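You operate a simulated robot arm through the tools that you are given. There is no shell and no other tool. Be economical: measure what you need, move in short steps, check, and stop when the job is done.

The job below is to be done with a simulated two-armed robot. You get a single attempt, and the scene is never put back.

TASK
Switch off the warmer, let the purple shell cool to 60 C, then clamp it on bed one.
Fine: dial off before the drawer opens; no touch over 60 C; drawer shut again; wait till it shows 35 C or less.

The check looks at the end state, three seconds after you hand in, the way a careful person would. Anything else that was tipped, shoved, dropped, spilled or broken makes it a failure.

THE ROBOT
Two 7-joint arms with two-finger parallel grippers on one trunk, on a base that drives. Base frame: it is fixed to the floor where the robot stands at the start and does not move with it; the origin is under the middle of the robot, x ahead of it, y to its left, z up. Readings come in cm, rad, newtons and seconds.
The left shoulder is at the start at [5, 16.1, 109.8], the right one opposite. With the tool pointing down near the work surface each hand reaches from about 10 to 32 cm from the robot's upright axis, wherever it stands, measured 20 degrees to its own side. Places, roughly: bed one [110, -90, 90]; clamp arm with the blue knob [140, -120, 130]; clamp arm with the red knob [130, -90, 120]; cool air valve [100, -150, 60]; warmer [80, 30, 40]; warmer dial [60, 0, 70]; warmer drawer [70, 30, 30]. Payload 3.43 kg a hand.
The tool frame of a hand sits at the grasp point between the pads (the TCP): z along the fingers, y along the line on which they close. The tips reach 3 cm beyond it. Largest opening 9.4 cm; finger width 2.8, thickness 1; the body of the gripper, 5 by 9.6 cm, starts 5.5 cm behind the TCP.
Orientation is that of the tool frame in the base frame, as [roll, pitch, yaw] about the fixed x, y, z axes, in that order (R = Rz(yaw) Ry(pitch) Rx(roll)). With the fingers straight down and closing along the base's y, the tool's x points along the base's -x, its y along +y and its z along -z.

THE INTERFACE
- The arms move only by the tool send_rows. It takes "left_targets", "right_targets" or both (then of equal length, played together; a hand with none holds still); each is text: rows parted by semicolons, each of 7 numbers parted by spaces: the turn, a rotation vector about the tool's x, y, z in rad, then the shift along the tool's x, y, z in m, then the opening, from 0 (shut) to 1 (fully open). In form: wx wy wz dx dy dz hand; .... A call has 1 to 8 rows; each row shifts and turns the commanded pose from where the row before left it, along the tool's axes as they then stand. Rows are played at 5 a second. More than 5 cm and 0.15 rad between two rows, or a gripper value outside its range, and nothing of the call is played. A pose out of reach is approached as far as the arm can. The call stops where the force on the tool passes 40 N (or 10 N more than at its start, if that is more) or the arm is blocked; 0.2 s more then pass. Each finger travels about 4.5 cm/s and halts on what it meets, pressing with about 30 N; the grip force reading is that of the motor and also rises with nothing between the fingers. The clock runs only during rows and for 0.2 s after the last one: add rows that do not move to give the fingers time. It gives the time, the measured TCP pose, the force on the tool (base axes), the opening and the grip force at its end, in the units of the frame above (readings bear some noise), with the torque about the TCP (base axes, N m) and any sound that the robot's microphone picked up, and new pictures: "views" is both (left out), scene, wrist or none (wrist: the cameras of the hands that moved).
- Cameras (640 x 400 px; columns grow to the right, rows downward): "scene" is now at [10.73, 0.99, 118.9]; the picture's right is [0.13, -0.99, 0.00], its down [-0.84, -0.11, -0.53] and it looks along [0.52, 0.07, -0.85] (base axes); focal length 214 px, centre (320, 200). "left" rides on the left gripper at [7.6, -1.4, -10.2] in its tool frame; the picture's right is [0.18, 0.98, 0.00], its down [-0.75, 0.14, -0.64] and it looks along [-0.63, 0.12, 0.77] (tool axes); focal length 243 px, centre (320, 200). "right" rides on the right gripper at [7.6, 1.4, -10.2] in its tool frame; the picture's right is [-0.18, 0.98, 0.00], its down [-0.75, -0.14, -0.64] and it looks along [-0.63, -0.12, 0.77] (tool axes); focal length 243 px, centre (320, 200). There is no depth. A picture from a camera that has moved, and an enlarged one, comes with that camera's place and axes in the base frame and with its lens.
- lift_body(by): slides the trunk up (or, below 0, down) by that many cm; the arms and the scene camera ride with it, the base frame stays. It gives what a move gives, with no picture.
- base_move(legs): drives the robot by 1 to 6 legs, each [ahead, left, turn to the left] in cm, cm and rad, along the robot's own axes; the way and the turn of a leg run together, so that a leg with both is an arc; at most 150 cm and 3.142 rad a leg. The arms and the cameras ride along, it lands a little off, and it stops where it bumps. It gives what a move gives, and a new picture of the scene camera.
- turn_head(pan, tilt): turns the head with the scene camera to pan (to the left, within 1.396 rad either way) and tilt (down, from -0.506 to 1.204), counted from straight ahead of the robot. It gives what a move gives, and a new picture of the scene camera.
- zoom(camera, box): a new picture of the part [left, top, right, bottom] of that camera's present view, enlarged. No time passes.
- finish_job(): hands the job in; it is judged then, once.

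Go step by step. Nothing tells you exact positions but the pictures and the camera data: compare them with the known pose of the tool, close in by small moves and look again before you grip or let go. The budget is 120 turns and 260 pictures, counting those below and the enlarged ones. Unless the task says otherwise, let go and move clear before handing in.

The tools are called after "Emit:" by a JSON object that holds its "api" and its "payload". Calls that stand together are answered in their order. send_rows: Moves the arms, as the interface text tells. Its arguments: {"type":"object","properties":{"left_targets":{"type":"string"},"right_targets":{"type":"string"},"views":{"type":"string","enum":["both","scene","wrist","none"]}},"required":[]} The other tools are called the same way: lift_body (by) slides the trunk up or down; base_move (legs) drives the base; turn_head (pan, tilt) turns the head that bears the scene camera; zoom (camera, box) takes an enlarged picture of a part of a camera's view; finish_job () hands the job in.

At the start:

```text
time: 0.0
left_eef_pos: [48.59, 31.43, 94.26]
left_orientation: [3.14, -0.002, -3.141]
left_force: [-0.7, -0.1, 0.7]
left_ft_torque: [0.01, 0.0, 0.01]
left_finger_gap: 9.41
left_finger_force: 0.1
right_eef_pos: [47.98, -7.28, 94.29]
right_orientation: [3.141, 0.0, -3.14]
right_force: [0.5, 0.2, 0.0]
right_ft_torque: [0.02, 0.0, -0.01]
right_finger_gap: 9.41
right_finger_force: 0.0
trunk travel left (down, up): [-12.5, 14.2]
robot x, y, heading: [0.19, -0.09, 0.0]
head pan, tilt: [0.131, 1.014]
```

scene: 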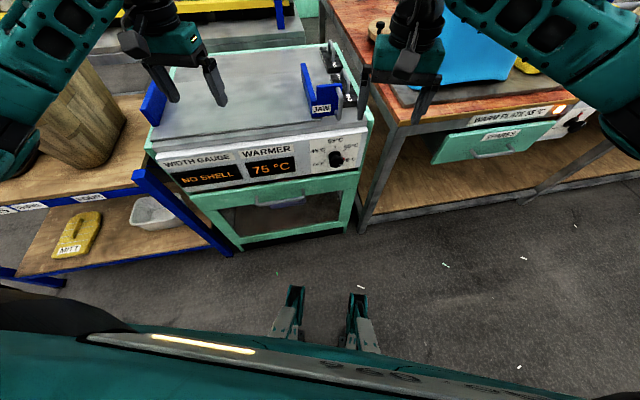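
right: 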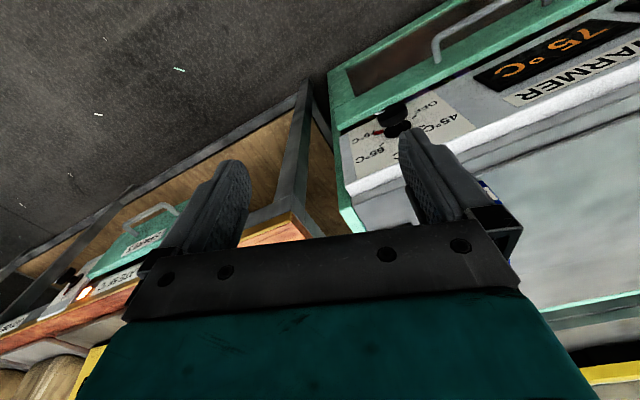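
left: 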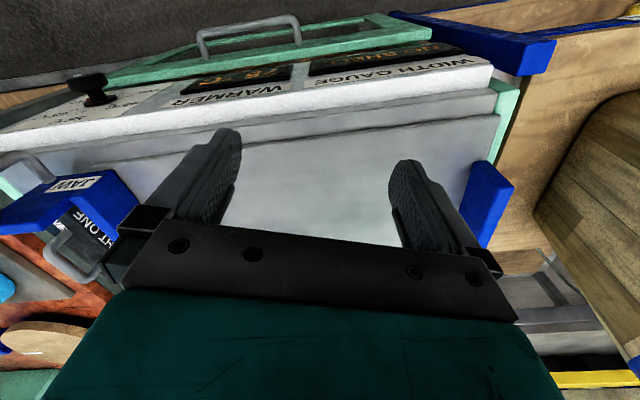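

The warmer stands ahead with its dial at the right of the panel and a drawer underneath, and a bench is to the right. I'll look around and enlarge the details before moving.

Emit:
{"api": "zoom", "payload": {"camera": "scene", "box": [140, 40, 380, 250]}}

Emit:
{"api": "turn_head", "payload": {"pan": -0.7, "tilt": 0.5}}

Emit:
{"api": "turn_head", "payload": {"pan": 0.0, "tilt": 0.4}}

Emit:
{"api": "turn_head", "payload": {"pan": -1.1, "tilt": 0.6}}

```text
1.90 times, centred on (260, 145) of scene
camera zoom: at [10.73, 0.99, 118.9], right [0.13, -0.99, 0.0], down [-0.84, -0.11, -0.53], along [0.52, 0.07, -0.85], focal length 408 px, centre (434, 305)
```

zoom: 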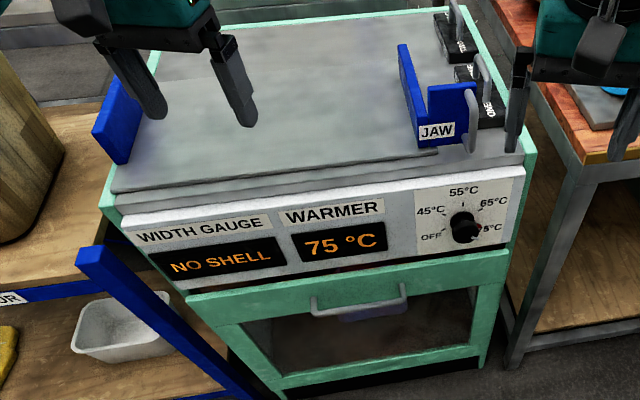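

```text
time: 1.1
left_eef_pos: [48.66, 31.49, 94.1]
left_orientation: [3.141, -0.001, 3.141]
left_force: [0.4, -0.6, -0.8]
left_ft_torque: [0.01, -0.01, 0.01]
left_finger_gap: 9.37
left_finger_force: 0.0
right_eef_pos: [48.11, -7.37, 94.14]
right_orientation: [-3.141, 0.0, -3.141]
right_force: [-0.1, -0.2, -1.0]
right_ft_torque: [0.01, 0.0, -0.01]
right_finger_gap: 9.38
right_finger_force: 0.1
trunk travel left (down, up): [-12.5, 14.2]
robot x, y, heading: [-0.04, 0.21, 0.002]
head pan, tilt: [-0.7, 0.499]
camera scene: at [10.87, -5.76, 123.09], right [-0.64, -0.77, 0.0], down [-0.37, 0.31, -0.88], along [0.67, -0.56, -0.48], focal length 214 px, centre (320, 200)
```

scene: 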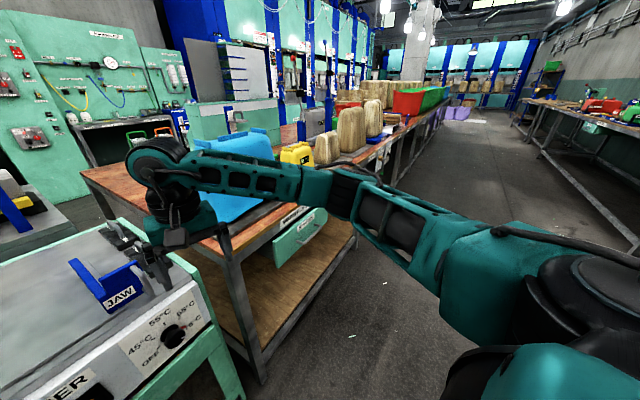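

```text
time: 2.2
left_eef_pos: [48.55, 31.54, 94.18]
left_orientation: [3.141, 0.001, 3.141]
left_force: [-0.3, -0.2, 0.4]
left_ft_torque: [-0.06, -0.03, -0.05]
left_finger_gap: 9.42
left_finger_force: 0.0
right_eef_pos: [48.04, -7.32, 94.17]
right_orientation: [3.142, 0.0, 3.141]
right_force: [-0.4, -0.5, -0.1]
right_ft_torque: [0.0, 0.02, 0.06]
right_finger_gap: 9.41
right_finger_force: 0.0
trunk travel left (down, up): [-12.5, 14.2]
robot x, y, heading: [-0.12, -0.05, 0.001]
head pan, tilt: [0.0, 0.4]
camera scene: at [13.17, 0.08, 124.01], right [0.0, -1.0, 0.0], down [-0.39, 0.0, -0.92], along [0.92, 0.0, -0.39], focal length 214 px, centre (320, 200)
```

scene: 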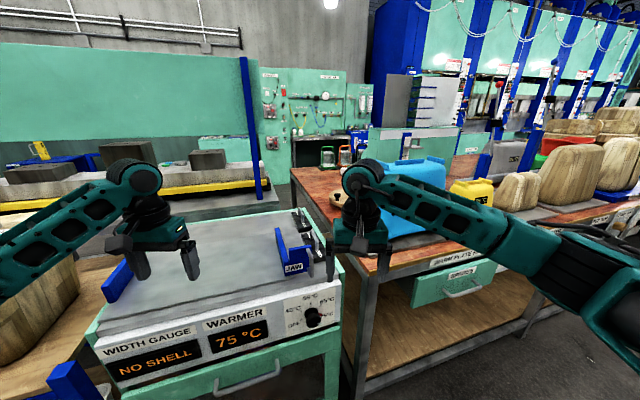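

```text
time: 3.5
left_eef_pos: [48.62, 31.43, 94.23]
left_orientation: [3.141, 0.0, 3.141]
left_force: [-0.2, 0.3, -0.6]
left_ft_torque: [0.01, -0.01, 0.01]
left_finger_gap: 9.41
left_finger_force: 0.1
right_eef_pos: [47.94, -7.41, 94.28]
right_orientation: [-3.14, 0.0, -3.141]
right_force: [0.6, 0.0, -0.3]
right_ft_torque: [0.0, -0.01, 0.01]
right_finger_gap: 9.41
right_finger_force: 0.1
trunk travel left (down, up): [-12.5, 14.2]
robot x, y, heading: [0.3, -0.05, 0.005]
head pan, tilt: [-1.1, 0.6]
camera scene: at [7.93, -7.78, 122.19], right [-0.89, -0.45, 0.0], down [-0.26, 0.5, -0.83], along [0.38, -0.73, -0.56], focal length 214 px, centre (320, 200)
```

scene: 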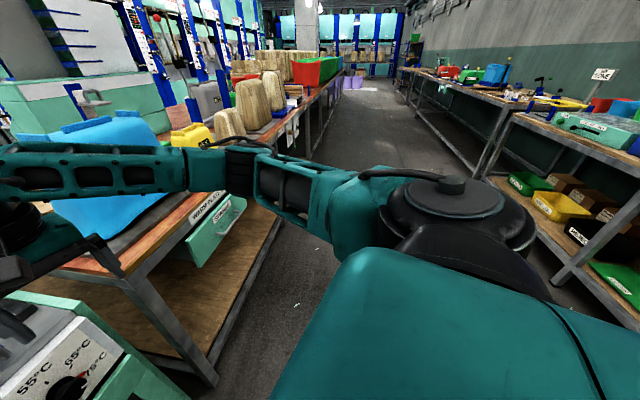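

The dial sits near [58, 2, 67] by two-view triangulation. Next I'll look closely at the dial and the bench area.

Emit:
{"api": "zoom", "payload": {"camera": "right", "box": [320, 60, 520, 190]}}

Emit:
{"api": "turn_head", "payload": {"pan": -0.3, "tilt": 0.3}}

Emit:
{"api": "zoom", "payload": {"camera": "scene", "box": [120, 40, 420, 230]}}

Emit:
{"api": "zoom", "payload": {"camera": "scene", "box": [340, 60, 640, 250]}}

```text
3.08 times, centred on (420, 125) of right
camera zoom: at [40.44, -6.05, 104.46], right [0.18, 0.98, 0.0], down [0.75, -0.14, 0.64], along [0.63, -0.12, -0.77], focal length 746 px, centre (12, 431)
```

zoom: 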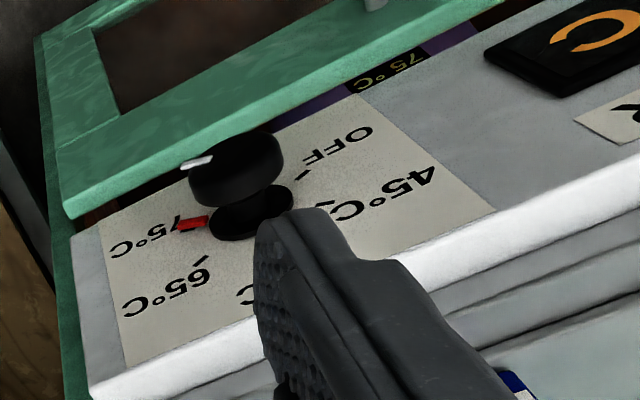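

```text
time: 4.7
left_eef_pos: [48.55, 31.47, 94.15]
left_orientation: [3.141, 0.001, -3.141]
left_force: [0.2, -0.6, -0.9]
left_ft_torque: [0.01, 0.03, -0.03]
left_finger_gap: 9.4
left_finger_force: 0.1
right_eef_pos: [48.09, -7.26, 94.2]
right_orientation: [3.141, -0.001, -3.14]
right_force: [-0.4, 0.0, -0.3]
right_ft_torque: [-0.02, 0.05, -0.06]
right_finger_gap: 9.38
right_finger_force: 0.0
trunk travel left (down, up): [-12.5, 14.2]
robot x, y, heading: [0.02, -0.25, 0.0]
head pan, tilt: [-0.3, 0.3]
camera scene: at [12.83, -2.68, 124.94], right [-0.3, -0.95, 0.0], down [-0.28, 0.09, -0.96], along [0.91, -0.28, -0.3], focal length 214 px, centre (320, 200)
```

scene: 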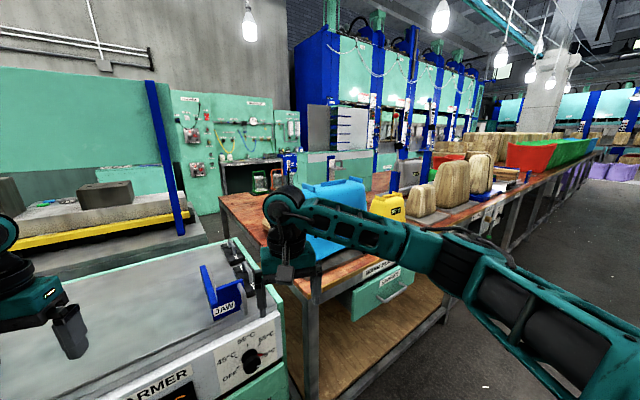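

```text
2.11 times, centred on (270, 135) of scene
camera zoom: at [12.83, -2.68, 124.94], right [-0.3, -0.95, 0.0], down [-0.28, 0.09, -0.96], along [0.91, -0.28, -0.3], focal length 452 px, centre (425, 337)
```

zoom: 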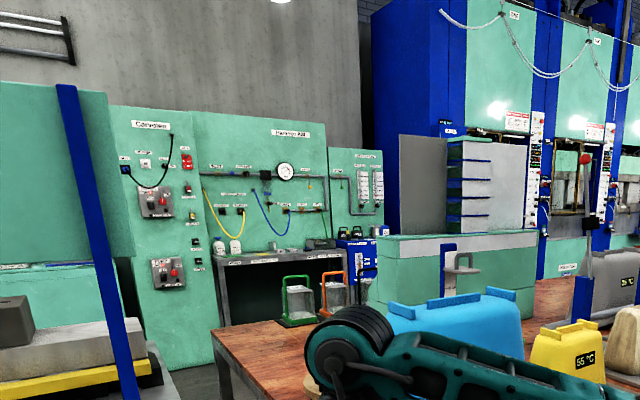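

```text
2.11 times, centred on (490, 155) of scene
camera zoom: at [12.83, -2.68, 124.94], right [-0.3, -0.95, 0.0], down [-0.28, 0.09, -0.96], along [0.91, -0.28, -0.3], focal length 452 px, centre (-38, 295)
```

zoom: 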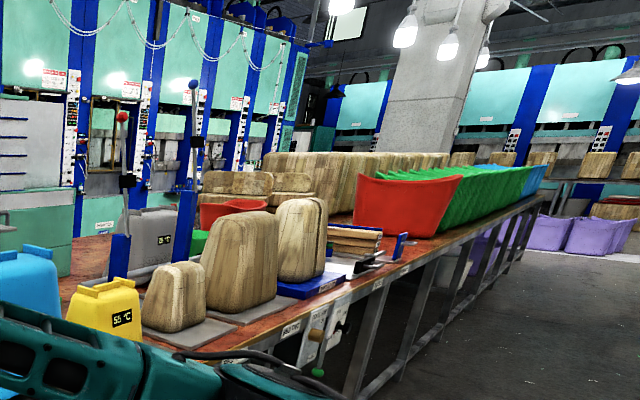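

The purple shell shows 75 °C in the drawer and the dial points to 75. I'll swing the right hand to point forward, level with the dial, and look at it from there.

Emit:
{"api": "send_rows", "payload": {"right_targets": "0 -0.15 0 0 0 0 1;0 -0.15 0 0 0 0 1;0 -0.15 0 0 0 0 1;0 -0.15 0 0 0 0 1;0 -0.15 0 0 0 0 1;0 -0.15 0 0 0 0 1;0 -0.15 0 0 0 0 1;0 -0.15 0 0 0 0 1", "views": "none"}}

Emit:
{"api": "send_rows", "payload": {"right_targets": "0 -0.15 0 0 0 0 1;0 -0.15 0 0 0 0 1;0 -0.07 0 0 0 0 1;0 0 0 0.04 0.02 0 1;0 0 0 0.04 0.02 0 1;0 0 0 0.04 0.02 0 0.8;0 0 0 0.04 0.02 0 0.8;0 0 0 0.04 0.01 0 0.8", "views": "wrist"}}

Emit:
{"api": "turn_head", "payload": {"pan": 0.0, "tilt": 0.75}}

```text
time: 6.5
left_eef_pos: [48.58, 31.64, 94.19]
left_orientation: [-3.141, -0.001, 3.141]
left_force: [-0.4, -0.4, -0.1]
left_ft_torque: [0.02, 0.01, 0.04]
left_finger_gap: 9.4
left_finger_force: 0.2
right_eef_pos: [47.99, -7.24, 94.32]
right_orientation: [-3.139, 1.202, -3.138]
right_force: [-0.1, -0.5, 0.5]
right_ft_torque: [-0.01, -0.01, -0.01]
right_finger_gap: 9.41
right_finger_force: 0.1
trunk travel left (down, up): [-12.5, 14.2]
robot x, y, heading: [-0.07, -0.39, 0.003]
head pan, tilt: [-0.3, 0.3]
```

```text
time: 8.3
left_eef_pos: [48.67, 31.56, 94.25]
left_orientation: [3.141, 0.0, -3.14]
left_force: [0.0, 0.7, 0.3]
left_ft_torque: [-0.01, -0.01, 0.01]
left_finger_gap: 9.39
left_finger_force: 0.0
right_eef_pos: [45.88, 6.83, 80.68]
right_orientation: [-3.132, 1.564, -3.139]
right_force: [-0.2, 0.3, 0.3]
right_ft_torque: [0.01, -0.01, 0.03]
right_finger_gap: 7.51
right_finger_force: 0.1
right hand out of reach, approached as far as the arm can: row 3, 4, 5, 6, 7, 8
trunk travel left (down, up): [-12.5, 14.2]
robot x, y, heading: [-0.1, -0.23, -0.003]
head pan, tilt: [-0.3, 0.3]
camera right: at [35.59, 8.18, 73.16], right [0.01, 0.98, 0.18], down [-0.64, -0.14, 0.76], along [0.77, -0.12, 0.63], focal length 243 px, centre (320, 200)
```

right: 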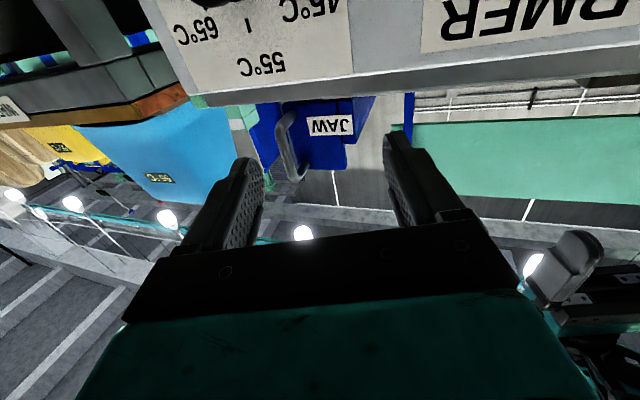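

```text
time: 9.2
left_eef_pos: [48.64, 31.44, 94.22]
left_orientation: [3.141, 0.0, -3.141]
left_force: [-0.1, 0.1, 0.1]
left_ft_torque: [-0.02, 0.02, -0.04]
left_finger_gap: 9.4
left_finger_force: 0.0
right_eef_pos: [45.86, 6.72, 80.63]
right_orientation: [-3.132, 1.563, -3.135]
right_force: [-0.2, 0.7, -0.1]
right_ft_torque: [0.01, -0.01, 0.01]
right_finger_gap: 7.5
right_finger_force: 0.0
trunk travel left (down, up): [-12.5, 14.2]
robot x, y, heading: [0.14, 0.18, 0.001]
head pan, tilt: [0.0, 0.75]
camera scene: at [12.2, 0.09, 120.91], right [0.0, -1.0, 0.0], down [-0.68, 0.0, -0.73], along [0.73, 0.0, -0.68], focal length 214 px, centre (320, 200)
```

scene: 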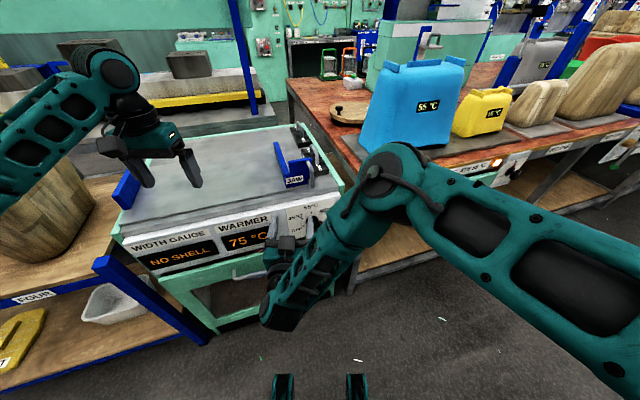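

The level hand pose runs out of reach here, so I'll raise and retract the left hand, then back the base up and lower the trunk to give the right arm room.

Emit:
{"api": "send_rows", "payload": {"left_targets": "0 0 0 0.03 0 -0.04 1;0 0 0 0.03 0 -0.04 1;0 0 0 0.03 0 -0.04 1;0 0 0 0.03 0 -0.03 1", "right_targets": "0 0 0 -0.01 0 -0.02 0.8;0 0 0 -0.01 0 -0.02 0.8;0 0 0 0 0 0 0.8;0 0 0 0 0 0 0.8", "views": "none"}}

Emit:
{"api": "base_move", "payload": {"legs": [[-15, 0, 0], [0, 15, 0]]}}

Emit:
{"api": "lift_body", "payload": {"by": -12}}

```text
time: 10.2
left_eef_pos: [36.51, 31.45, 109.16]
left_orientation: [-3.139, -0.002, -3.141]
left_force: [-0.3, -0.3, 0.2]
left_ft_torque: [0.03, 0.03, 0.02]
left_finger_gap: 9.4
left_finger_force: 0.0
right_eef_pos: [41.9, 6.72, 82.72]
right_orientation: [3.013, 1.569, 3.013]
right_force: [0.3, 0.5, -0.8]
right_ft_torque: [0.0, -0.04, -0.02]
right_finger_gap: 7.51
right_finger_force: 0.0
trunk travel left (down, up): [-12.5, 14.2]
robot x, y, heading: [0.26, -0.22, -0.003]
head pan, tilt: [0.0, 0.75]
```

```text
time: 13.1
left_eef_pos: [21.56, 46.46, 109.17]
left_orientation: [3.141, 0.0, 3.141]
left_force: [0.0, 0.0, 0.1]
left_ft_torque: [0.01, -0.02, 0.01]
left_finger_gap: 9.41
left_finger_force: 0.1
right_eef_pos: [26.99, 21.54, 82.71]
right_orientation: [-3.002, 1.568, -3.001]
right_force: [0.5, -0.8, -0.4]
right_ft_torque: [0.01, 0.0, 0.04]
right_finger_gap: 7.51
right_finger_force: 0.1
trunk travel left (down, up): [-12.5, 14.2]
robot x, y, heading: [-15.0, 14.92, 0.001]
head pan, tilt: [0.0, 0.75]
camera scene: at [-2.78, 15.01, 120.9], right [0.0, -1.0, 0.0], down [-0.68, 0.0, -0.73], along [0.73, 0.0, -0.68], focal length 214 px, centre (320, 200)
```

scene: 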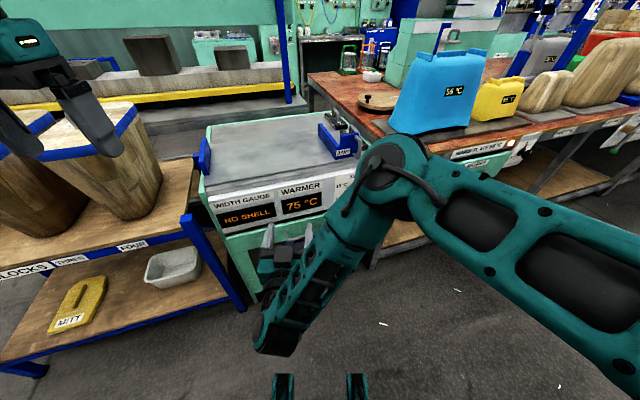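

```text
time: 14.6
left_eef_pos: [21.57, 46.36, 97.21]
left_orientation: [-3.14, 0.0, -3.141]
left_force: [0.5, 0.3, 0.2]
left_ft_torque: [0.01, -0.02, 0.03]
left_finger_gap: 9.4
left_finger_force: 0.1
right_eef_pos: [26.89, 21.65, 70.78]
right_orientation: [3.103, 1.57, 3.103]
right_force: [0.0, 0.0, -0.2]
right_ft_torque: [0.03, -0.02, 0.01]
right_finger_gap: 7.49
right_finger_force: 0.1
trunk travel left (down, up): [-0.5, 26.2]
robot x, y, heading: [-15.18, 14.92, 0.001]
head pan, tilt: [0.0, 0.75]
```

Now the hand is at dial height with room ahead; I'll shift it right and forward toward the dial.

Emit:
{"api": "send_rows", "payload": {"right_targets": "0 0 0 0 -0.04 0.02 0.8;0 0 0 0 -0.04 0.02 0.8;0 0 0 0 -0.04 0.02 0.8;0 0 0 0 -0.04 0.02 0.8;0 0 0 0 -0.03 0.02 0.8;0 0 0 0 0 0.02 0.8;0 0 0 0 0 0 0.8", "views": "both"}}

```text
time: 16.2
left_eef_pos: [21.6, 46.37, 97.21]
left_orientation: [3.14, 0.001, 3.14]
left_force: [0.4, 0.2, 0.3]
left_ft_torque: [-0.01, 0.0, 0.01]
left_finger_gap: 9.38
left_finger_force: 0.0
right_eef_pos: [35.75, 12.15, 78.96]
right_orientation: [3.097, 1.567, 3.093]
right_force: [0.6, 1.2, -0.4]
right_ft_torque: [-0.01, 0.01, -0.02]
right_finger_gap: 7.53
right_finger_force: 0.0
right hand out of reach, approached as far as the arm can: row 2, 3, 4, 5, 6
trunk travel left (down, up): [-0.5, 26.2]
robot x, y, heading: [-14.52, 14.82, 0.001]
head pan, tilt: [0.0, 0.75]
camera scene: at [-2.78, 14.99, 108.9], right [0.0, -1.0, 0.0], down [-0.68, 0.0, -0.73], along [0.73, 0.0, -0.68], focal length 214 px, centre (320, 200)
camera right: at [25.54, 13.47, 71.45], right [0.01, 0.98, 0.18], down [-0.64, -0.14, 0.76], along [0.77, -0.12, 0.63], focal length 243 px, centre (320, 200)
```

scene: 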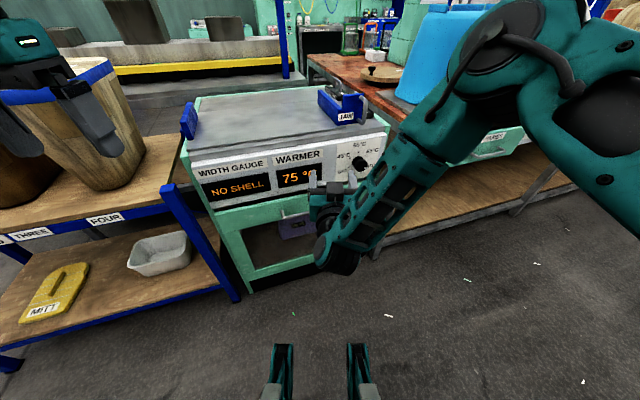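
right: 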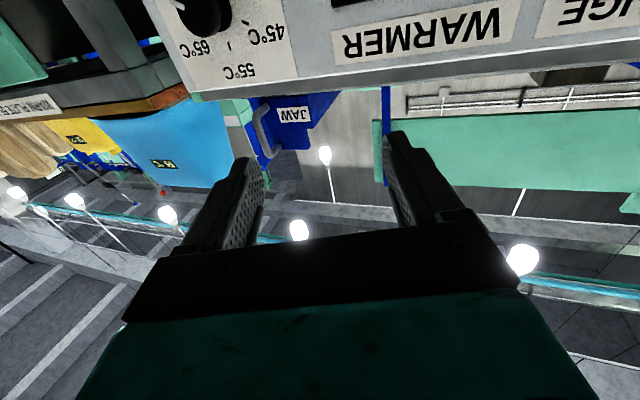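

The wrist seems too close to the shoulder rather than too far. I'll push the hand forward and see whether the pose becomes reachable.

Emit:
{"api": "send_rows", "payload": {"right_targets": "0 0 0 0 0 0.04 0.8;0 0 0 0 0 0.04 0.8;0 0 0 0.02 -0.01 0.02 0.8;0 0 0 0.02 -0.02 0 0.8;0 0 0 0 -0.02 0 0.8", "views": "both"}}

```text
time: 17.4
left_eef_pos: [21.49, 46.45, 97.18]
left_orientation: [3.14, -0.002, -3.141]
left_force: [1.0, -0.4, 0.7]
left_ft_torque: [-0.02, -0.01, 0.03]
left_finger_gap: 9.43
left_finger_force: 0.0
right_eef_pos: [43.78, 13.87, 80.14]
right_orientation: [-3.077, 1.564, -3.083]
right_force: [-0.1, -1.1, 0.5]
right_ft_torque: [-0.03, 0.03, -0.01]
right_finger_gap: 7.55
right_finger_force: 0.1
right hand out of reach, approached as far as the arm can: row 1, 2, 3, 4, 5
trunk travel left (down, up): [-0.5, 26.2]
robot x, y, heading: [-14.87, 14.98, -0.002]
head pan, tilt: [0.0, 0.75]
camera scene: at [-2.77, 14.98, 108.9], right [0.0, -1.0, 0.0], down [-0.68, 0.0, -0.73], along [0.73, 0.0, -0.68], focal length 214 px, centre (320, 200)
camera right: at [33.47, 15.27, 72.61], right [0.01, 0.98, 0.18], down [-0.64, -0.14, 0.76], along [0.77, -0.12, 0.63], focal length 243 px, centre (320, 200)
```

scene: 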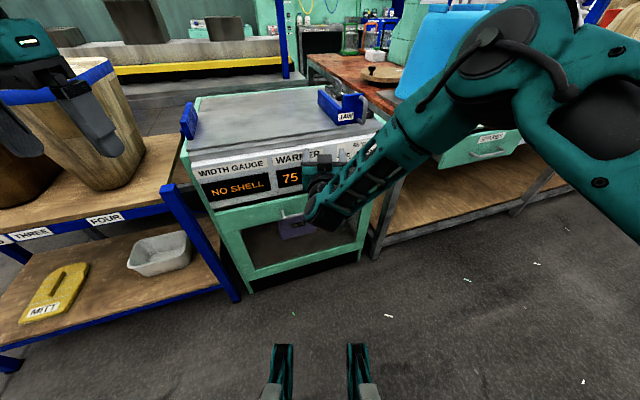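
right: 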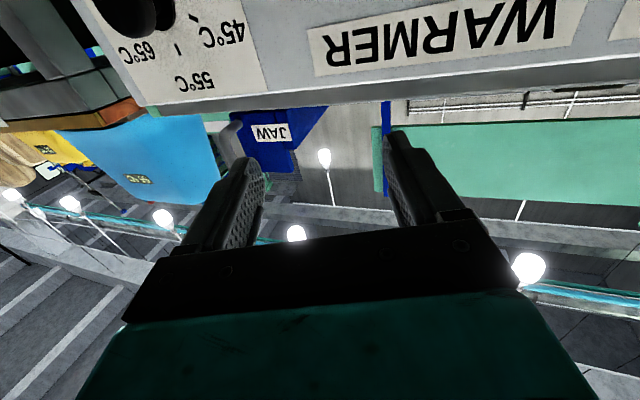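

The right wrist refuses "straight ahead" on that side; an elbow-out arm likes pointing inward. I'll test yawing the hand to the left and lowering it.

Emit:
{"api": "send_rows", "payload": {"right_targets": "-0.14 0 0 0 0 -0.02 0.8;-0.14 0 0 0 0 -0.02 0.8;-0.14 0 0 0 0 -0.02 0.8;-0.14 0 0 0 0 -0.01 0.8;-0.14 0 0 0.02 0 0 0.8;0 0 0 0.02 0 0 0.8;0 0 0 0.02 0 0 0.8;0 0 0 0.02 0 0 0.8", "views": "scene"}}

```text
time: 19.2
left_eef_pos: [21.54, 46.36, 97.21]
left_orientation: [3.141, 0.0, 3.14]
left_force: [-1.9, 0.3, -0.2]
left_ft_torque: [0.01, -0.02, 0.01]
left_finger_gap: 9.43
left_finger_force: 0.1
right_eef_pos: [31.99, 22.14, 84.3]
right_orientation: [3.131, 1.548, -2.778]
right_force: [0.3, -0.5, -0.2]
right_ft_torque: [0.0, 0.01, 0.0]
right_finger_gap: 7.54
right_finger_force: 0.0
right hand out of reach, approached as far as the arm can: row 1, 2, 3, 4, 5, 6, 7, 8
trunk travel left (down, up): [-0.5, 26.2]
robot x, y, heading: [-14.83, 15.18, -0.0]
head pan, tilt: [0.0, 0.75]
camera scene: at [-2.77, 14.99, 108.9], right [0.0, -1.0, 0.0], down [-0.68, 0.0, -0.73], along [0.73, 0.0, -0.68], focal length 214 px, centre (320, 200)
```

scene: 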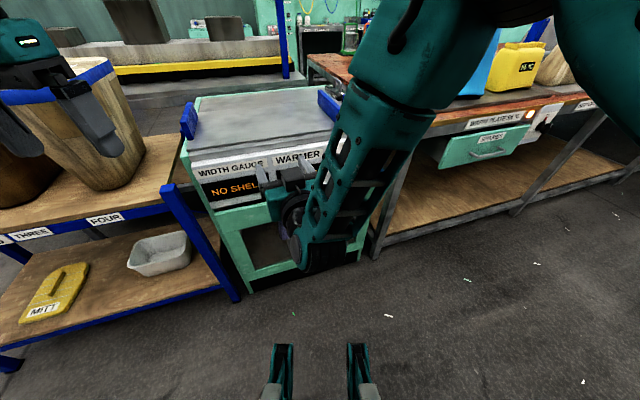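

Level pointing isn't practical for this arm. Instead I'll use the natural tool-down pose: fingers straddle the knob from above, closing along y, and swing about the knob's axis. First I'll bring the hand back to pointing down.

Emit:
{"api": "send_rows", "payload": {"right_targets": "0.14 0 0 0 0 0 0.8;0.14 0 0 0 0 0 0.8;0.14 0 0 0 0 0 0.8;0 0.15 0 0 0 0 0.8;0 0.15 0 0 0 0 0.8;0 0.15 0 0 0 0 0.8;0 0.15 0 0 0 0 0.8;0 0.15 0 0 0 0 0.8", "views": "none"}}

Emit:
{"api": "send_rows", "payload": {"right_targets": "0 0.15 0 0 0 0 0.8;0 0.15 0 0 0 0 0.8;0 0.15 0 0 0 0 0.8;0 0.15 0 0 0 0 0.8;0 0.15 0 0 0 0 0.8;0 0 0 0 0 0 0.8", "views": "none"}}

```text
time: 21.0
left_eef_pos: [21.65, 46.33, 97.24]
left_orientation: [-3.141, 0.001, 3.141]
left_force: [-0.7, 0.7, 0.5]
left_ft_torque: [0.02, 0.02, -0.02]
left_finger_gap: 9.4
left_finger_force: 0.0
right_eef_pos: [31.73, 22.06, 84.37]
right_orientation: [-3.137, 0.808, 3.123]
right_force: [0.2, 0.0, 0.5]
right_ft_torque: [-0.02, -0.01, -0.01]
right_finger_gap: 7.52
right_finger_force: 0.0
trunk travel left (down, up): [-0.5, 26.2]
robot x, y, heading: [-14.97, 14.73, -0.003]
head pan, tilt: [0.0, 0.75]
```

```text
time: 22.4
left_eef_pos: [21.58, 46.41, 97.25]
left_orientation: [3.14, 0.0, 3.14]
left_force: [0.0, -0.3, 0.3]
left_ft_torque: [0.02, 0.02, 0.01]
left_finger_gap: 9.39
left_finger_force: 0.0
right_eef_pos: [31.84, 22.32, 84.33]
right_orientation: [-3.137, 0.061, 3.12]
right_force: [0.3, -0.7, 0.1]
right_ft_torque: [0.03, 0.0, 0.03]
right_finger_gap: 7.5
right_finger_force: 0.1
trunk travel left (down, up): [-0.5, 26.2]
robot x, y, heading: [-15.11, 14.72, 0.002]
head pan, tilt: [0.0, 0.75]
```

Hand points down again. I'll move it right and slightly back, then drive the base forward to stand by the dial.

Emit:
{"api": "send_rows", "payload": {"right_targets": "0 0.06 0.02 0.01 -0.045 0 0.9;0 0 0 0.01 -0.045 0 0.9;0 0 0 0.02 -0.045 0 0.9;0 0 0 0.02 -0.045 0 0.9;0 0 0 0 -0.02 0 0.9", "views": "none"}}

Emit:
{"api": "base_move", "payload": {"legs": [[23, 0, 0]]}}

Emit:
{"api": "zoom", "payload": {"camera": "right", "box": [0, 0, 640, 400]}}

```text
time: 23.6
left_eef_pos: [21.53, 46.36, 97.24]
left_orientation: [3.141, -0.001, 3.14]
left_force: [0.1, 0.2, -0.1]
left_ft_torque: [0.01, 0.01, 0.0]
left_finger_gap: 9.4
left_finger_force: 0.0
right_eef_pos: [24.93, 2.39, 84.43]
right_orientation: [-3.138, 0.002, 3.1]
right_force: [-1.2, 0.8, 0.0]
right_ft_torque: [0.05, 0.0, -0.01]
right_finger_gap: 8.46
right_finger_force: 0.1
trunk travel left (down, up): [-0.5, 26.2]
robot x, y, heading: [-14.75, 15.0, -0.005]
head pan, tilt: [0.0, 0.75]
```

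```text
time: 25.3
left_eef_pos: [44.3, 46.39, 97.19]
left_orientation: [-3.142, -0.001, -3.141]
left_force: [-0.7, 0.3, -0.4]
left_ft_torque: [-0.02, -0.04, 0.03]
left_finger_gap: 9.41
left_finger_force: 0.1
right_eef_pos: [47.82, 2.44, 84.34]
right_orientation: [-3.138, 0.001, 3.099]
right_force: [0.6, -0.3, 0.9]
right_ft_torque: [0.02, -0.02, -0.02]
right_finger_gap: 8.44
right_finger_force: 0.1
trunk travel left (down, up): [-0.5, 26.2]
robot x, y, heading: [7.7, 15.0, 0.005]
head pan, tilt: [0.0, 0.75]
camera scene: at [20.04, 15.0, 108.9], right [0.0, -1.0, 0.0], down [-0.68, 0.0, -0.73], along [0.73, 0.0, -0.68], focal length 214 px, centre (320, 200)
```

scene: 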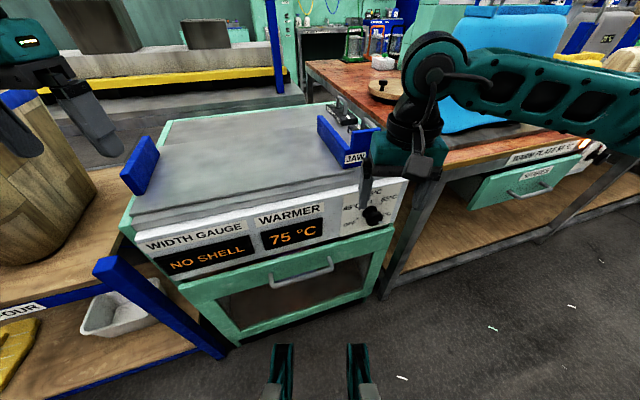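

```text
1.00 times, centred on (320, 200) of right (not enlarged: the box is as wide or as high as the picture)
camera zoom: at [40.24, 4.17, 94.63], right [0.23, 0.97, 0.0], down [0.75, -0.17, 0.64], along [0.63, -0.15, -0.77], focal length 243 px, centre (320, 200)
```

zoom: 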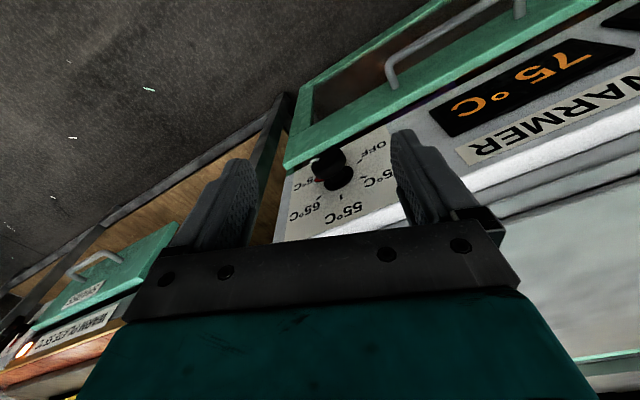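

The knob already lies between the fingers' plan lines. I'll zoom both views to pin its position exactly.

Emit:
{"api": "zoom", "payload": {"camera": "right", "box": [260, 110, 420, 210]}}

Emit:
{"api": "zoom", "payload": {"camera": "scene", "box": [310, 160, 430, 240]}}

```text
4.00 times, centred on (340, 160) of right
camera zoom: at [40.24, 4.17, 94.63], right [0.23, 0.97, 0.0], down [0.75, -0.17, 0.64], along [0.63, -0.15, -0.77], focal length 970 px, centre (240, 360)
```

zoom: 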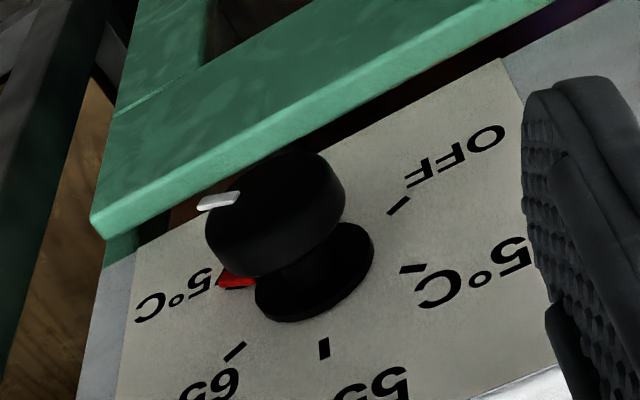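

```text
5.00 times, centred on (370, 200) of scene
camera zoom: at [20.04, 15.0, 108.9], right [0.0, -1.0, 0.0], down [-0.68, 0.0, -0.73], along [0.73, 0.0, -0.68], focal length 1072 px, centre (70, 200)
```

zoom: 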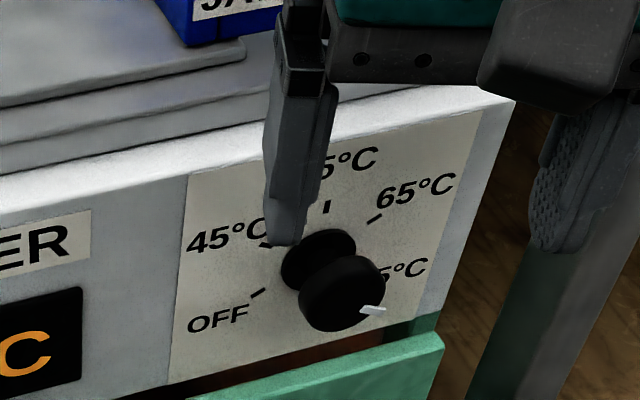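

Knob cap is at about [54.6, 1.8, 70.8], its axis tilted a little up and right. I'll align the hand to it and move over the knob, stopping above to check.

Emit:
{"api": "send_rows", "payload": {"right_targets": "0 0 -0.1 0 0 0 0.9;0 0 -0.11 0 0 0 0.9;0 0.1 0 0 0 0 0.9;0 0.1 0 0 0 0 0.9;0 0 0 -0.035 -0.009 0.008 0.9;0 0 0 -0.035 -0.008 0.008 0.9;0 0 0 0 0 0 0.9", "views": "both"}}

```text
time: 26.7
left_eef_pos: [44.2, 46.53, 97.13]
left_orientation: [-3.141, 0.0, -3.141]
left_force: [0.2, -0.5, 0.3]
left_ft_torque: [-0.03, 0.03, 0.04]
left_finger_gap: 9.42
left_finger_force: 0.0
right_eef_pos: [51.95, 2.13, 82.64]
right_orientation: [-3.135, -0.215, -2.962]
right_force: [-12.2, -1.2, 3.2]
right_ft_torque: [0.07, -0.93, -0.14]
right_finger_gap: 8.47
right_finger_force: 0.1
trunk travel left (down, up): [-0.5, 26.2]
robot x, y, heading: [7.69, 15.13, -0.004]
head pan, tilt: [0.0, 0.75]
stopped in row 6 (right hand): the force on the tool passed its limit at 84 N (the readings are from after the stop); the commanded pose is now the measured one
camera scene: at [19.92, 14.96, 108.92], right [0.0, -1.0, 0.0], down [-0.68, 0.0, -0.73], along [0.73, 0.0, -0.68], focal length 214 px, centre (320, 200)
camera right: at [46.59, 2.4, 94.24], right [0.0, 1.0, -0.04], down [0.88, 0.02, 0.47], along [0.47, -0.04, -0.88], focal length 243 px, centre (320, 200)
```

scene: 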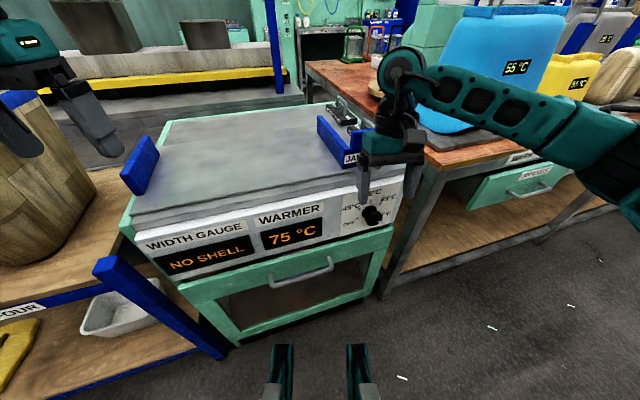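
right: 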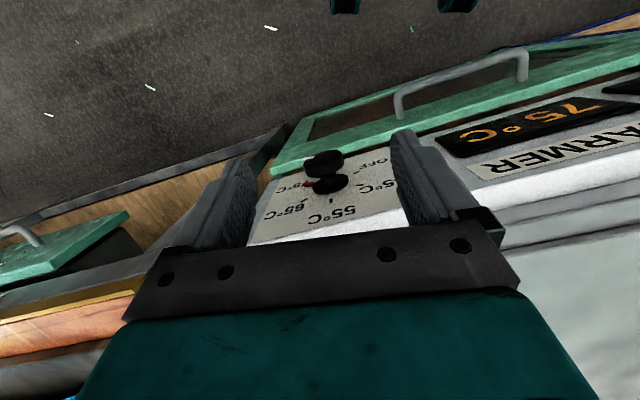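

The gripper body bumped something, likely the blue jaw on top. I'll back off immediately and inspect it.

Emit:
{"api": "send_rows", "payload": {"right_targets": "0 0 0 0.03 0 -0.005 0.9;0 0 0 0.03 0 -0.005 0.9", "views": "scene"}}

Emit:
{"api": "zoom", "payload": {"camera": "scene", "box": [290, 80, 430, 240]}}

```text
time: 27.3
left_eef_pos: [44.35, 46.5, 97.25]
left_orientation: [-3.141, -0.002, -3.14]
left_force: [1.2, -0.5, 0.5]
left_ft_torque: [-0.01, 0.02, -0.01]
left_finger_gap: 9.38
left_finger_force: 0.1
right_eef_pos: [46.48, 0.96, 84.83]
right_orientation: [-3.136, -0.214, -2.964]
right_force: [0.3, 0.3, 0.2]
right_ft_torque: [0.03, -0.01, 0.01]
right_finger_gap: 8.48
right_finger_force: 0.1
trunk travel left (down, up): [-0.5, 26.2]
robot x, y, heading: [7.77, 14.9, -0.001]
head pan, tilt: [0.0, 0.75]
camera scene: at [20.03, 14.98, 108.9], right [0.0, -1.0, 0.0], down [-0.68, 0.0, -0.73], along [0.73, 0.0, -0.68], focal length 214 px, centre (320, 200)
```

scene: 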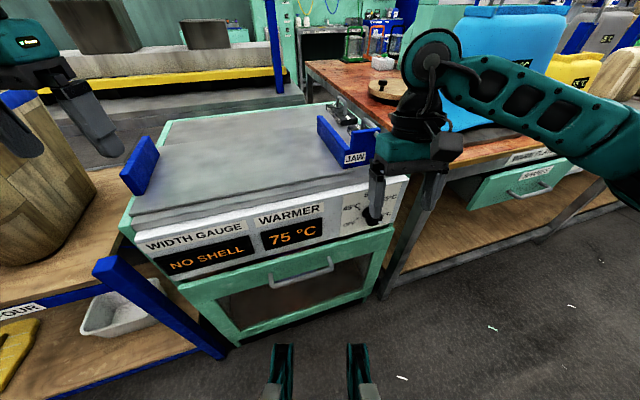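

```text
2.50 times, centred on (360, 160) of scene
camera zoom: at [20.03, 14.98, 108.9], right [0.0, -1.0, 0.0], down [-0.68, 0.0, -0.73], along [0.73, 0.0, -0.68], focal length 536 px, centre (220, 300)
```

zoom: 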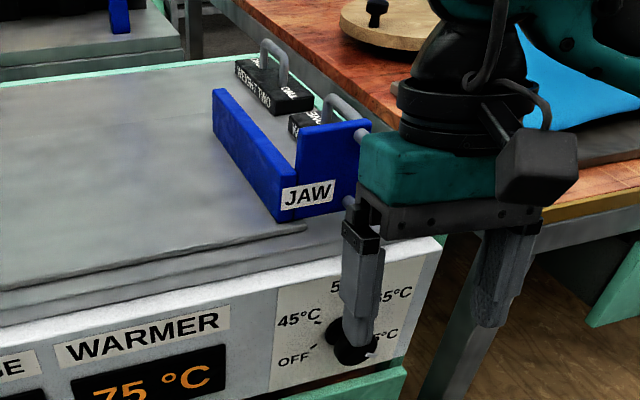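

The jaw looks unmoved. I'll instead tilt the hand forward (about 50° from vertical), which is nearly along the knob axis, so twisting is mainly wrist roll.

Emit:
{"api": "send_rows", "payload": {"right_targets": "0 -0.15 0 0 0 0 0.9;0 -0.15 0 0 0 0 0.9;0 -0.15 0 0 0 0 0.9;0 -0.15 0 0 0 0 0.9;0 -0.15 0 0 0 0 0.9;0 -0.15 0 0 0 0 0.9;0 -0.15 0 0 0 0 0.9;0 0 0 0 0 0 0.9", "views": "both"}}

```text
time: 29.1
left_eef_pos: [44.34, 46.39, 97.25]
left_orientation: [-3.141, -0.002, -3.141]
left_force: [-0.2, 0.5, -0.6]
left_ft_torque: [-0.03, 0.02, 0.02]
left_finger_gap: 9.43
left_finger_force: 0.0
right_eef_pos: [48.05, 1.4, 84.82]
right_orientation: [-3.134, 0.835, -2.961]
right_force: [-0.5, 0.5, -0.3]
right_ft_torque: [-0.03, -0.01, 0.03]
right_finger_gap: 8.45
right_finger_force: 0.0
right hand out of reach, approached as far as the arm can: row 7
trunk travel left (down, up): [-0.5, 26.2]
robot x, y, heading: [8.24, 14.64, 0.001]
head pan, tilt: [0.0, 0.75]
camera scene: at [20.03, 14.99, 108.9], right [0.0, -1.0, 0.0], down [-0.68, 0.0, -0.73], along [0.73, 0.0, -0.68], focal length 214 px, centre (320, 200)
camera right: at [35.31, 0.52, 85.93], right [-0.05, 0.99, 0.13], down [0.05, -0.13, 0.99], along [1.0, 0.06, -0.05], focal length 243 px, centre (320, 200)
```

scene: 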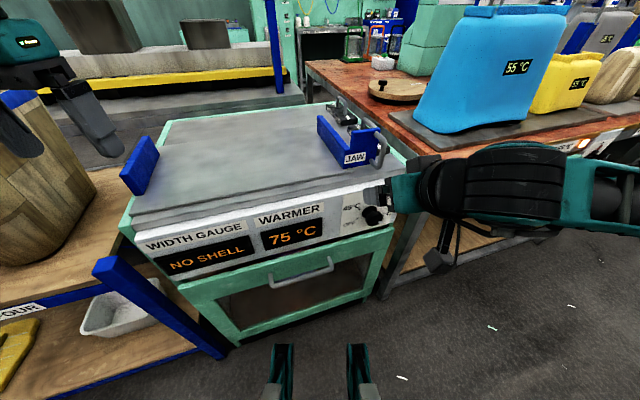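
right: 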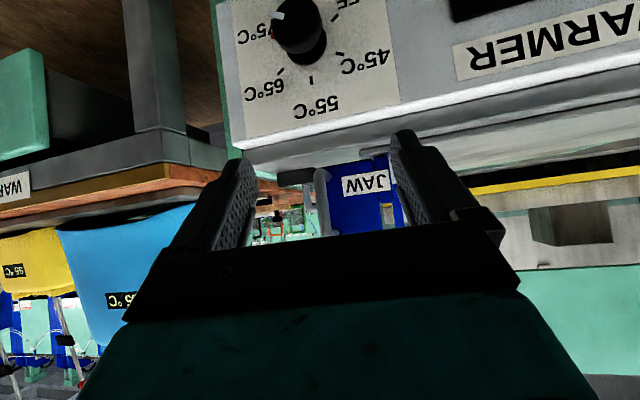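

The hand can now see the dial and is nearly on its axis. I'll come down in front of the knob, staying clear of the panel.

Emit:
{"api": "send_rows", "payload": {"right_targets": "0 0 0 0.023 0 0.0175 0.9;0 0 0 0.023 0 0.0175 0.9;0 0 0 0.023 0.001 0.0175 0.9;0 0 0 0.023 0.001 0.0175 0.9;0 0 0 0 0 0 0.9", "views": "both"}}

```text
time: 30.3
left_eef_pos: [44.29, 46.37, 97.05]
left_orientation: [3.141, -0.002, -3.141]
left_force: [0.5, 1.6, 0.1]
left_ft_torque: [-0.01, 0.0, 0.01]
left_finger_gap: 9.38
left_finger_force: 0.1
right_eef_pos: [46.59, 2.92, 73.75]
right_orientation: [3.103, 0.832, -2.967]
right_force: [0.3, -0.4, 0.7]
right_ft_torque: [0.03, -0.01, 0.0]
right_finger_gap: 8.47
right_finger_force: 0.1
right hand out of reach, approached as far as the arm can: row 4
trunk travel left (down, up): [-0.5, 26.2]
robot x, y, heading: [8.07, 14.63, 0.002]
head pan, tilt: [0.0, 0.75]
camera scene: at [20.04, 14.98, 108.9], right [0.0, -1.0, 0.0], down [-0.68, 0.0, -0.73], along [0.73, 0.0, -0.68], focal length 214 px, centre (320, 200)
camera right: at [33.92, 1.67, 74.98], right [-0.08, 0.98, 0.16], down [0.07, -0.16, 0.99], along [0.99, 0.09, -0.05], focal length 243 px, centre (320, 200)
```

scene: 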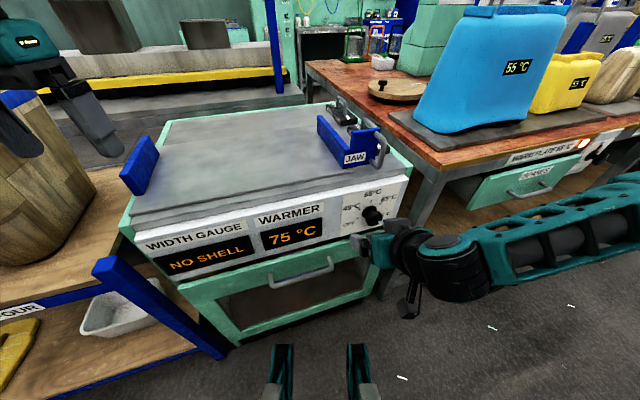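
right: 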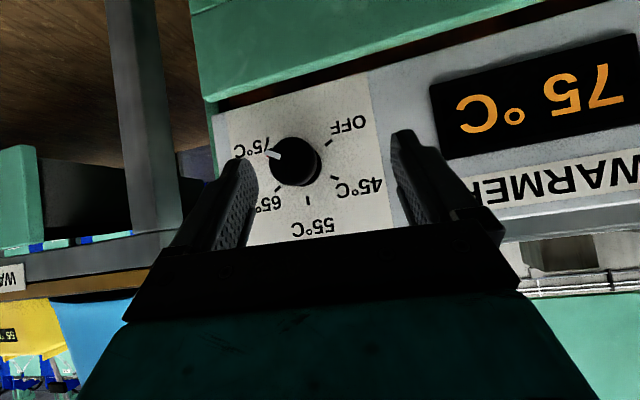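

The knob sits clearly between the fingers in view. I'll centre and advance so the pads flank the cap.

Emit:
{"api": "send_rows", "payload": {"right_targets": "0 0 0 -0.01 -0.012 0.01 1;0 0 0 -0.01 -0.012 0.01 1;0 0 0 -0.003 0 0.02 1;0 0 0 0 0 0.015 1;0 0 0 0 0 0 1", "views": "both"}}

```text
time: 31.5
left_eef_pos: [44.28, 46.37, 97.22]
left_orientation: [3.141, -0.001, -3.141]
left_force: [0.4, -0.6, 0.1]
left_ft_torque: [-0.01, 0.03, -0.01]
left_finger_gap: 9.4
left_finger_force: 0.2
right_eef_pos: [52.93, 0.04, 71.25]
right_orientation: [-3.133, 0.835, -2.96]
right_force: [0.2, -0.7, 0.4]
right_ft_torque: [0.02, 0.0, -0.04]
right_finger_gap: 9.4
right_finger_force: 0.0
trunk travel left (down, up): [-0.5, 26.2]
robot x, y, heading: [7.75, 14.67, -0.001]
head pan, tilt: [0.0, 0.75]
camera scene: at [20.03, 14.98, 108.9], right [0.0, -1.0, 0.0], down [-0.68, 0.0, -0.73], along [0.73, 0.0, -0.68], focal length 214 px, centre (320, 200)
camera right: at [40.3, -0.89, 72.4], right [-0.05, 0.99, 0.13], down [0.05, -0.13, 0.99], along [1.0, 0.06, -0.05], focal length 243 px, centre (320, 200)
```

scene: 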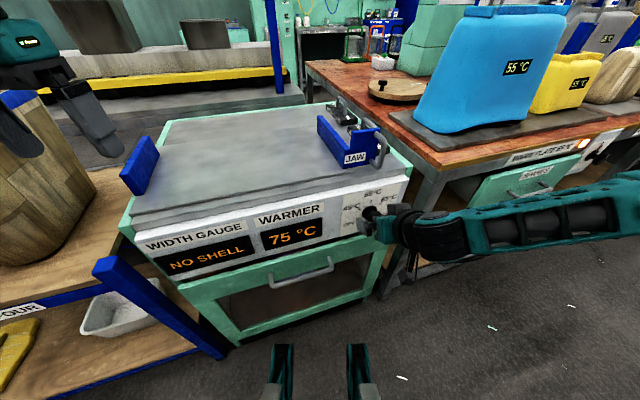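
right: 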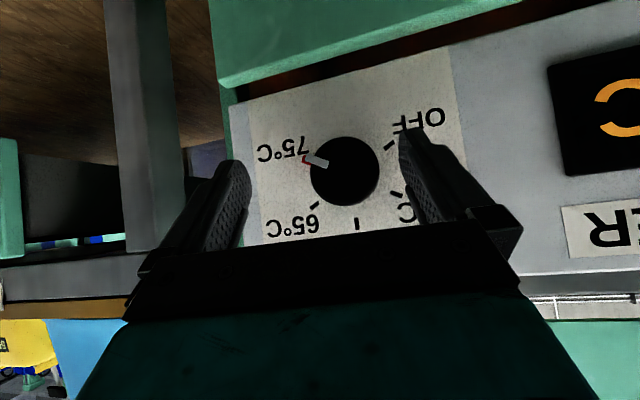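

Cap centre is 1.2 cm to the left of the tool axis and 2 cm ahead. I'll centre, advance slightly, then pre-rotate the open hand clockwise about the knob axis.

Emit:
{"api": "send_rows", "payload": {"right_targets": "0 0 0 -0.002 0.012 0.006 0.9;-0.0525 0 0.141 0 -0.0006 0 0.9;-0.0525 0 0.141 0 -0.0006 0 0.9;-0.0525 0 0.141 0 -0.0006 0 0.9;-0.0525 0 0.141 0 -0.0006 0 0.9;-0.0525 0 0.141 0 -0.0006 0 0.9;-0.0525 0 0.141 0 -0.0006 0 0.9;0 0 0 0 0 0 0.9", "views": "both"}}

```text
time: 33.3
left_eef_pos: [44.29, 46.43, 97.3]
left_orientation: [3.141, 0.001, 3.141]
left_force: [0.3, 0.3, -0.1]
left_ft_torque: [0.03, -0.01, 0.0]
left_finger_gap: 9.41
left_finger_force: 0.0
right_eef_pos: [52.94, 1.41, 70.54]
right_orientation: [2.226, 0.416, 2.393]
right_force: [-31.9, 13.3, -11.8]
right_ft_torque: [-0.78, -0.38, 1.73]
right_finger_gap: 8.15
right_finger_force: 0.1
trunk travel left (down, up): [-0.5, 26.2]
robot x, y, heading: [7.73, 14.93, 0.007]
head pan, tilt: [0.0, 0.75]
camera scene: at [19.9, 15.06, 108.91], right [0.0, -1.0, 0.0], down [-0.68, 0.0, -0.73], along [0.73, 0.0, -0.68], focal length 214 px, centre (320, 200)
camera right: at [40.63, 2.68, 74.15], right [0.3, 0.54, 0.79], down [0.02, -0.83, 0.56], along [0.95, -0.15, -0.26], focal length 243 px, centre (320, 200)
```

scene: 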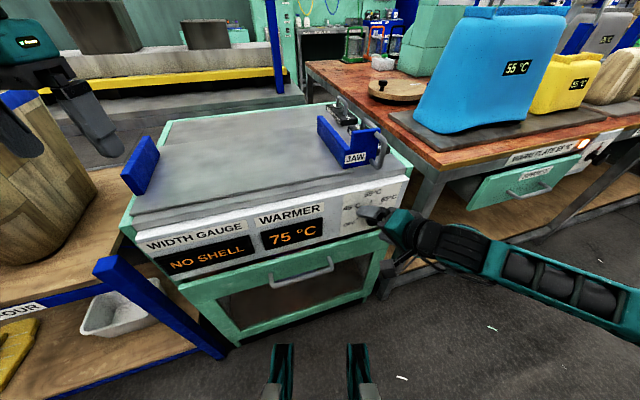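
right: 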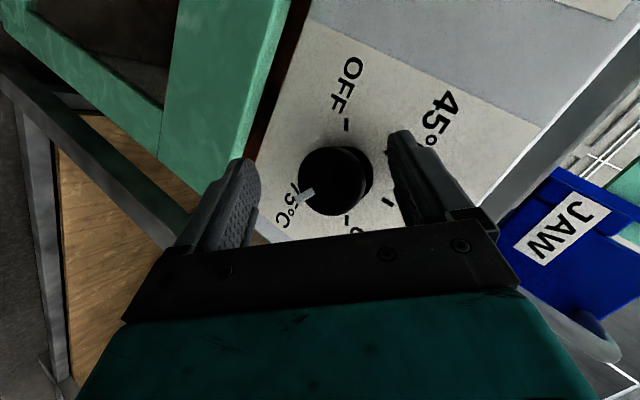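

A fingertip presses the panel; I'll back off 1 cm and then close on the cap.

Emit:
{"api": "send_rows", "payload": {"right_targets": "0 0 0 0 0 -0.01 0.9;0 0 0 0 0 0 0.6;0 0 0 0 0 0 0.4;0 0 0 0 0 0 0.3;0 0 0 0 0 0 0.3;0 0 0 0 0 0 0.3", "views": "wrist"}}

```text
time: 34.7
left_eef_pos: [44.45, 46.48, 97.1]
left_orientation: [3.141, -0.001, 3.141]
left_force: [-0.4, -0.5, -0.5]
left_ft_torque: [0.01, 0.02, 0.02]
left_finger_gap: 9.37
left_finger_force: 0.0
right_eef_pos: [52.8, 0.6, 71.77]
right_orientation: [2.213, 0.432, 2.377]
right_force: [15.0, 7.8, 14.7]
right_ft_torque: [0.24, -0.32, -0.15]
right_finger_gap: 4.06
right_finger_force: 44.9
trunk travel left (down, up): [-0.5, 26.2]
robot x, y, heading: [7.8, 14.99, -0.004]
head pan, tilt: [0.0, 0.75]
camera right: at [40.51, 2.15, 75.17], right [0.29, 0.54, 0.79], down [0.0, -0.83, 0.56], along [0.96, -0.16, -0.24], focal length 243 px, centre (320, 200)
```

right: 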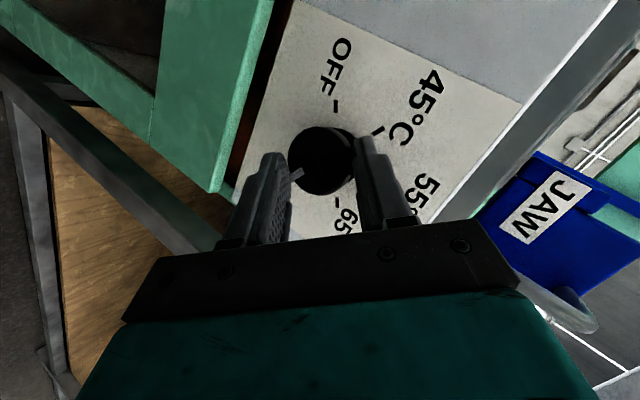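

The cap is gripped (4.06 cm). Now turn it counter-clockwise about the knob axis.

Emit:
{"api": "send_rows", "payload": {"right_targets": "0.0525 0 -0.14 0 0.001 0 0.3;0.0525 0 -0.14 0 0.001 0 0.3;0.0525 0 -0.14 0 0.001 0 0.3;0.0525 0 -0.14 0 0.001 0 0.3;0.0525 0 -0.14 0 0.001 0 0.3;0 0 0 0 0 0 0.3", "views": "wrist"}}

```text
time: 36.1
left_eef_pos: [44.36, 46.48, 97.14]
left_orientation: [-3.14, -0.001, 3.14]
left_force: [-0.1, -0.3, 0.4]
left_ft_torque: [-0.02, 0.01, 0.01]
left_finger_gap: 9.41
left_finger_force: 0.1
right_eef_pos: [52.55, 1.22, 71.6]
right_orientation: [2.935, 0.818, 3.116]
right_force: [0.0, 20.3, 1.6]
right_ft_torque: [0.54, -0.88, 0.42]
right_finger_gap: 4.11
right_finger_force: 44.5
trunk travel left (down, up): [-0.5, 26.2]
robot x, y, heading: [7.56, 14.68, -0.004]
head pan, tilt: [0.0, 0.75]
camera right: at [39.79, 0.85, 73.12], right [0.0, 0.96, 0.27], down [0.07, -0.27, 0.96], along [1.0, 0.02, -0.07], focal length 243 px, centre (320, 200)
```

right: 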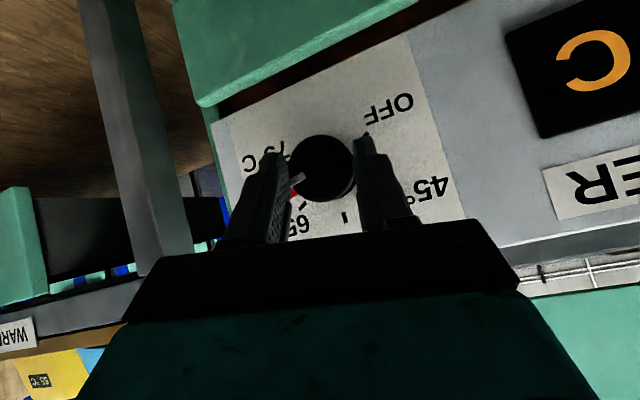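

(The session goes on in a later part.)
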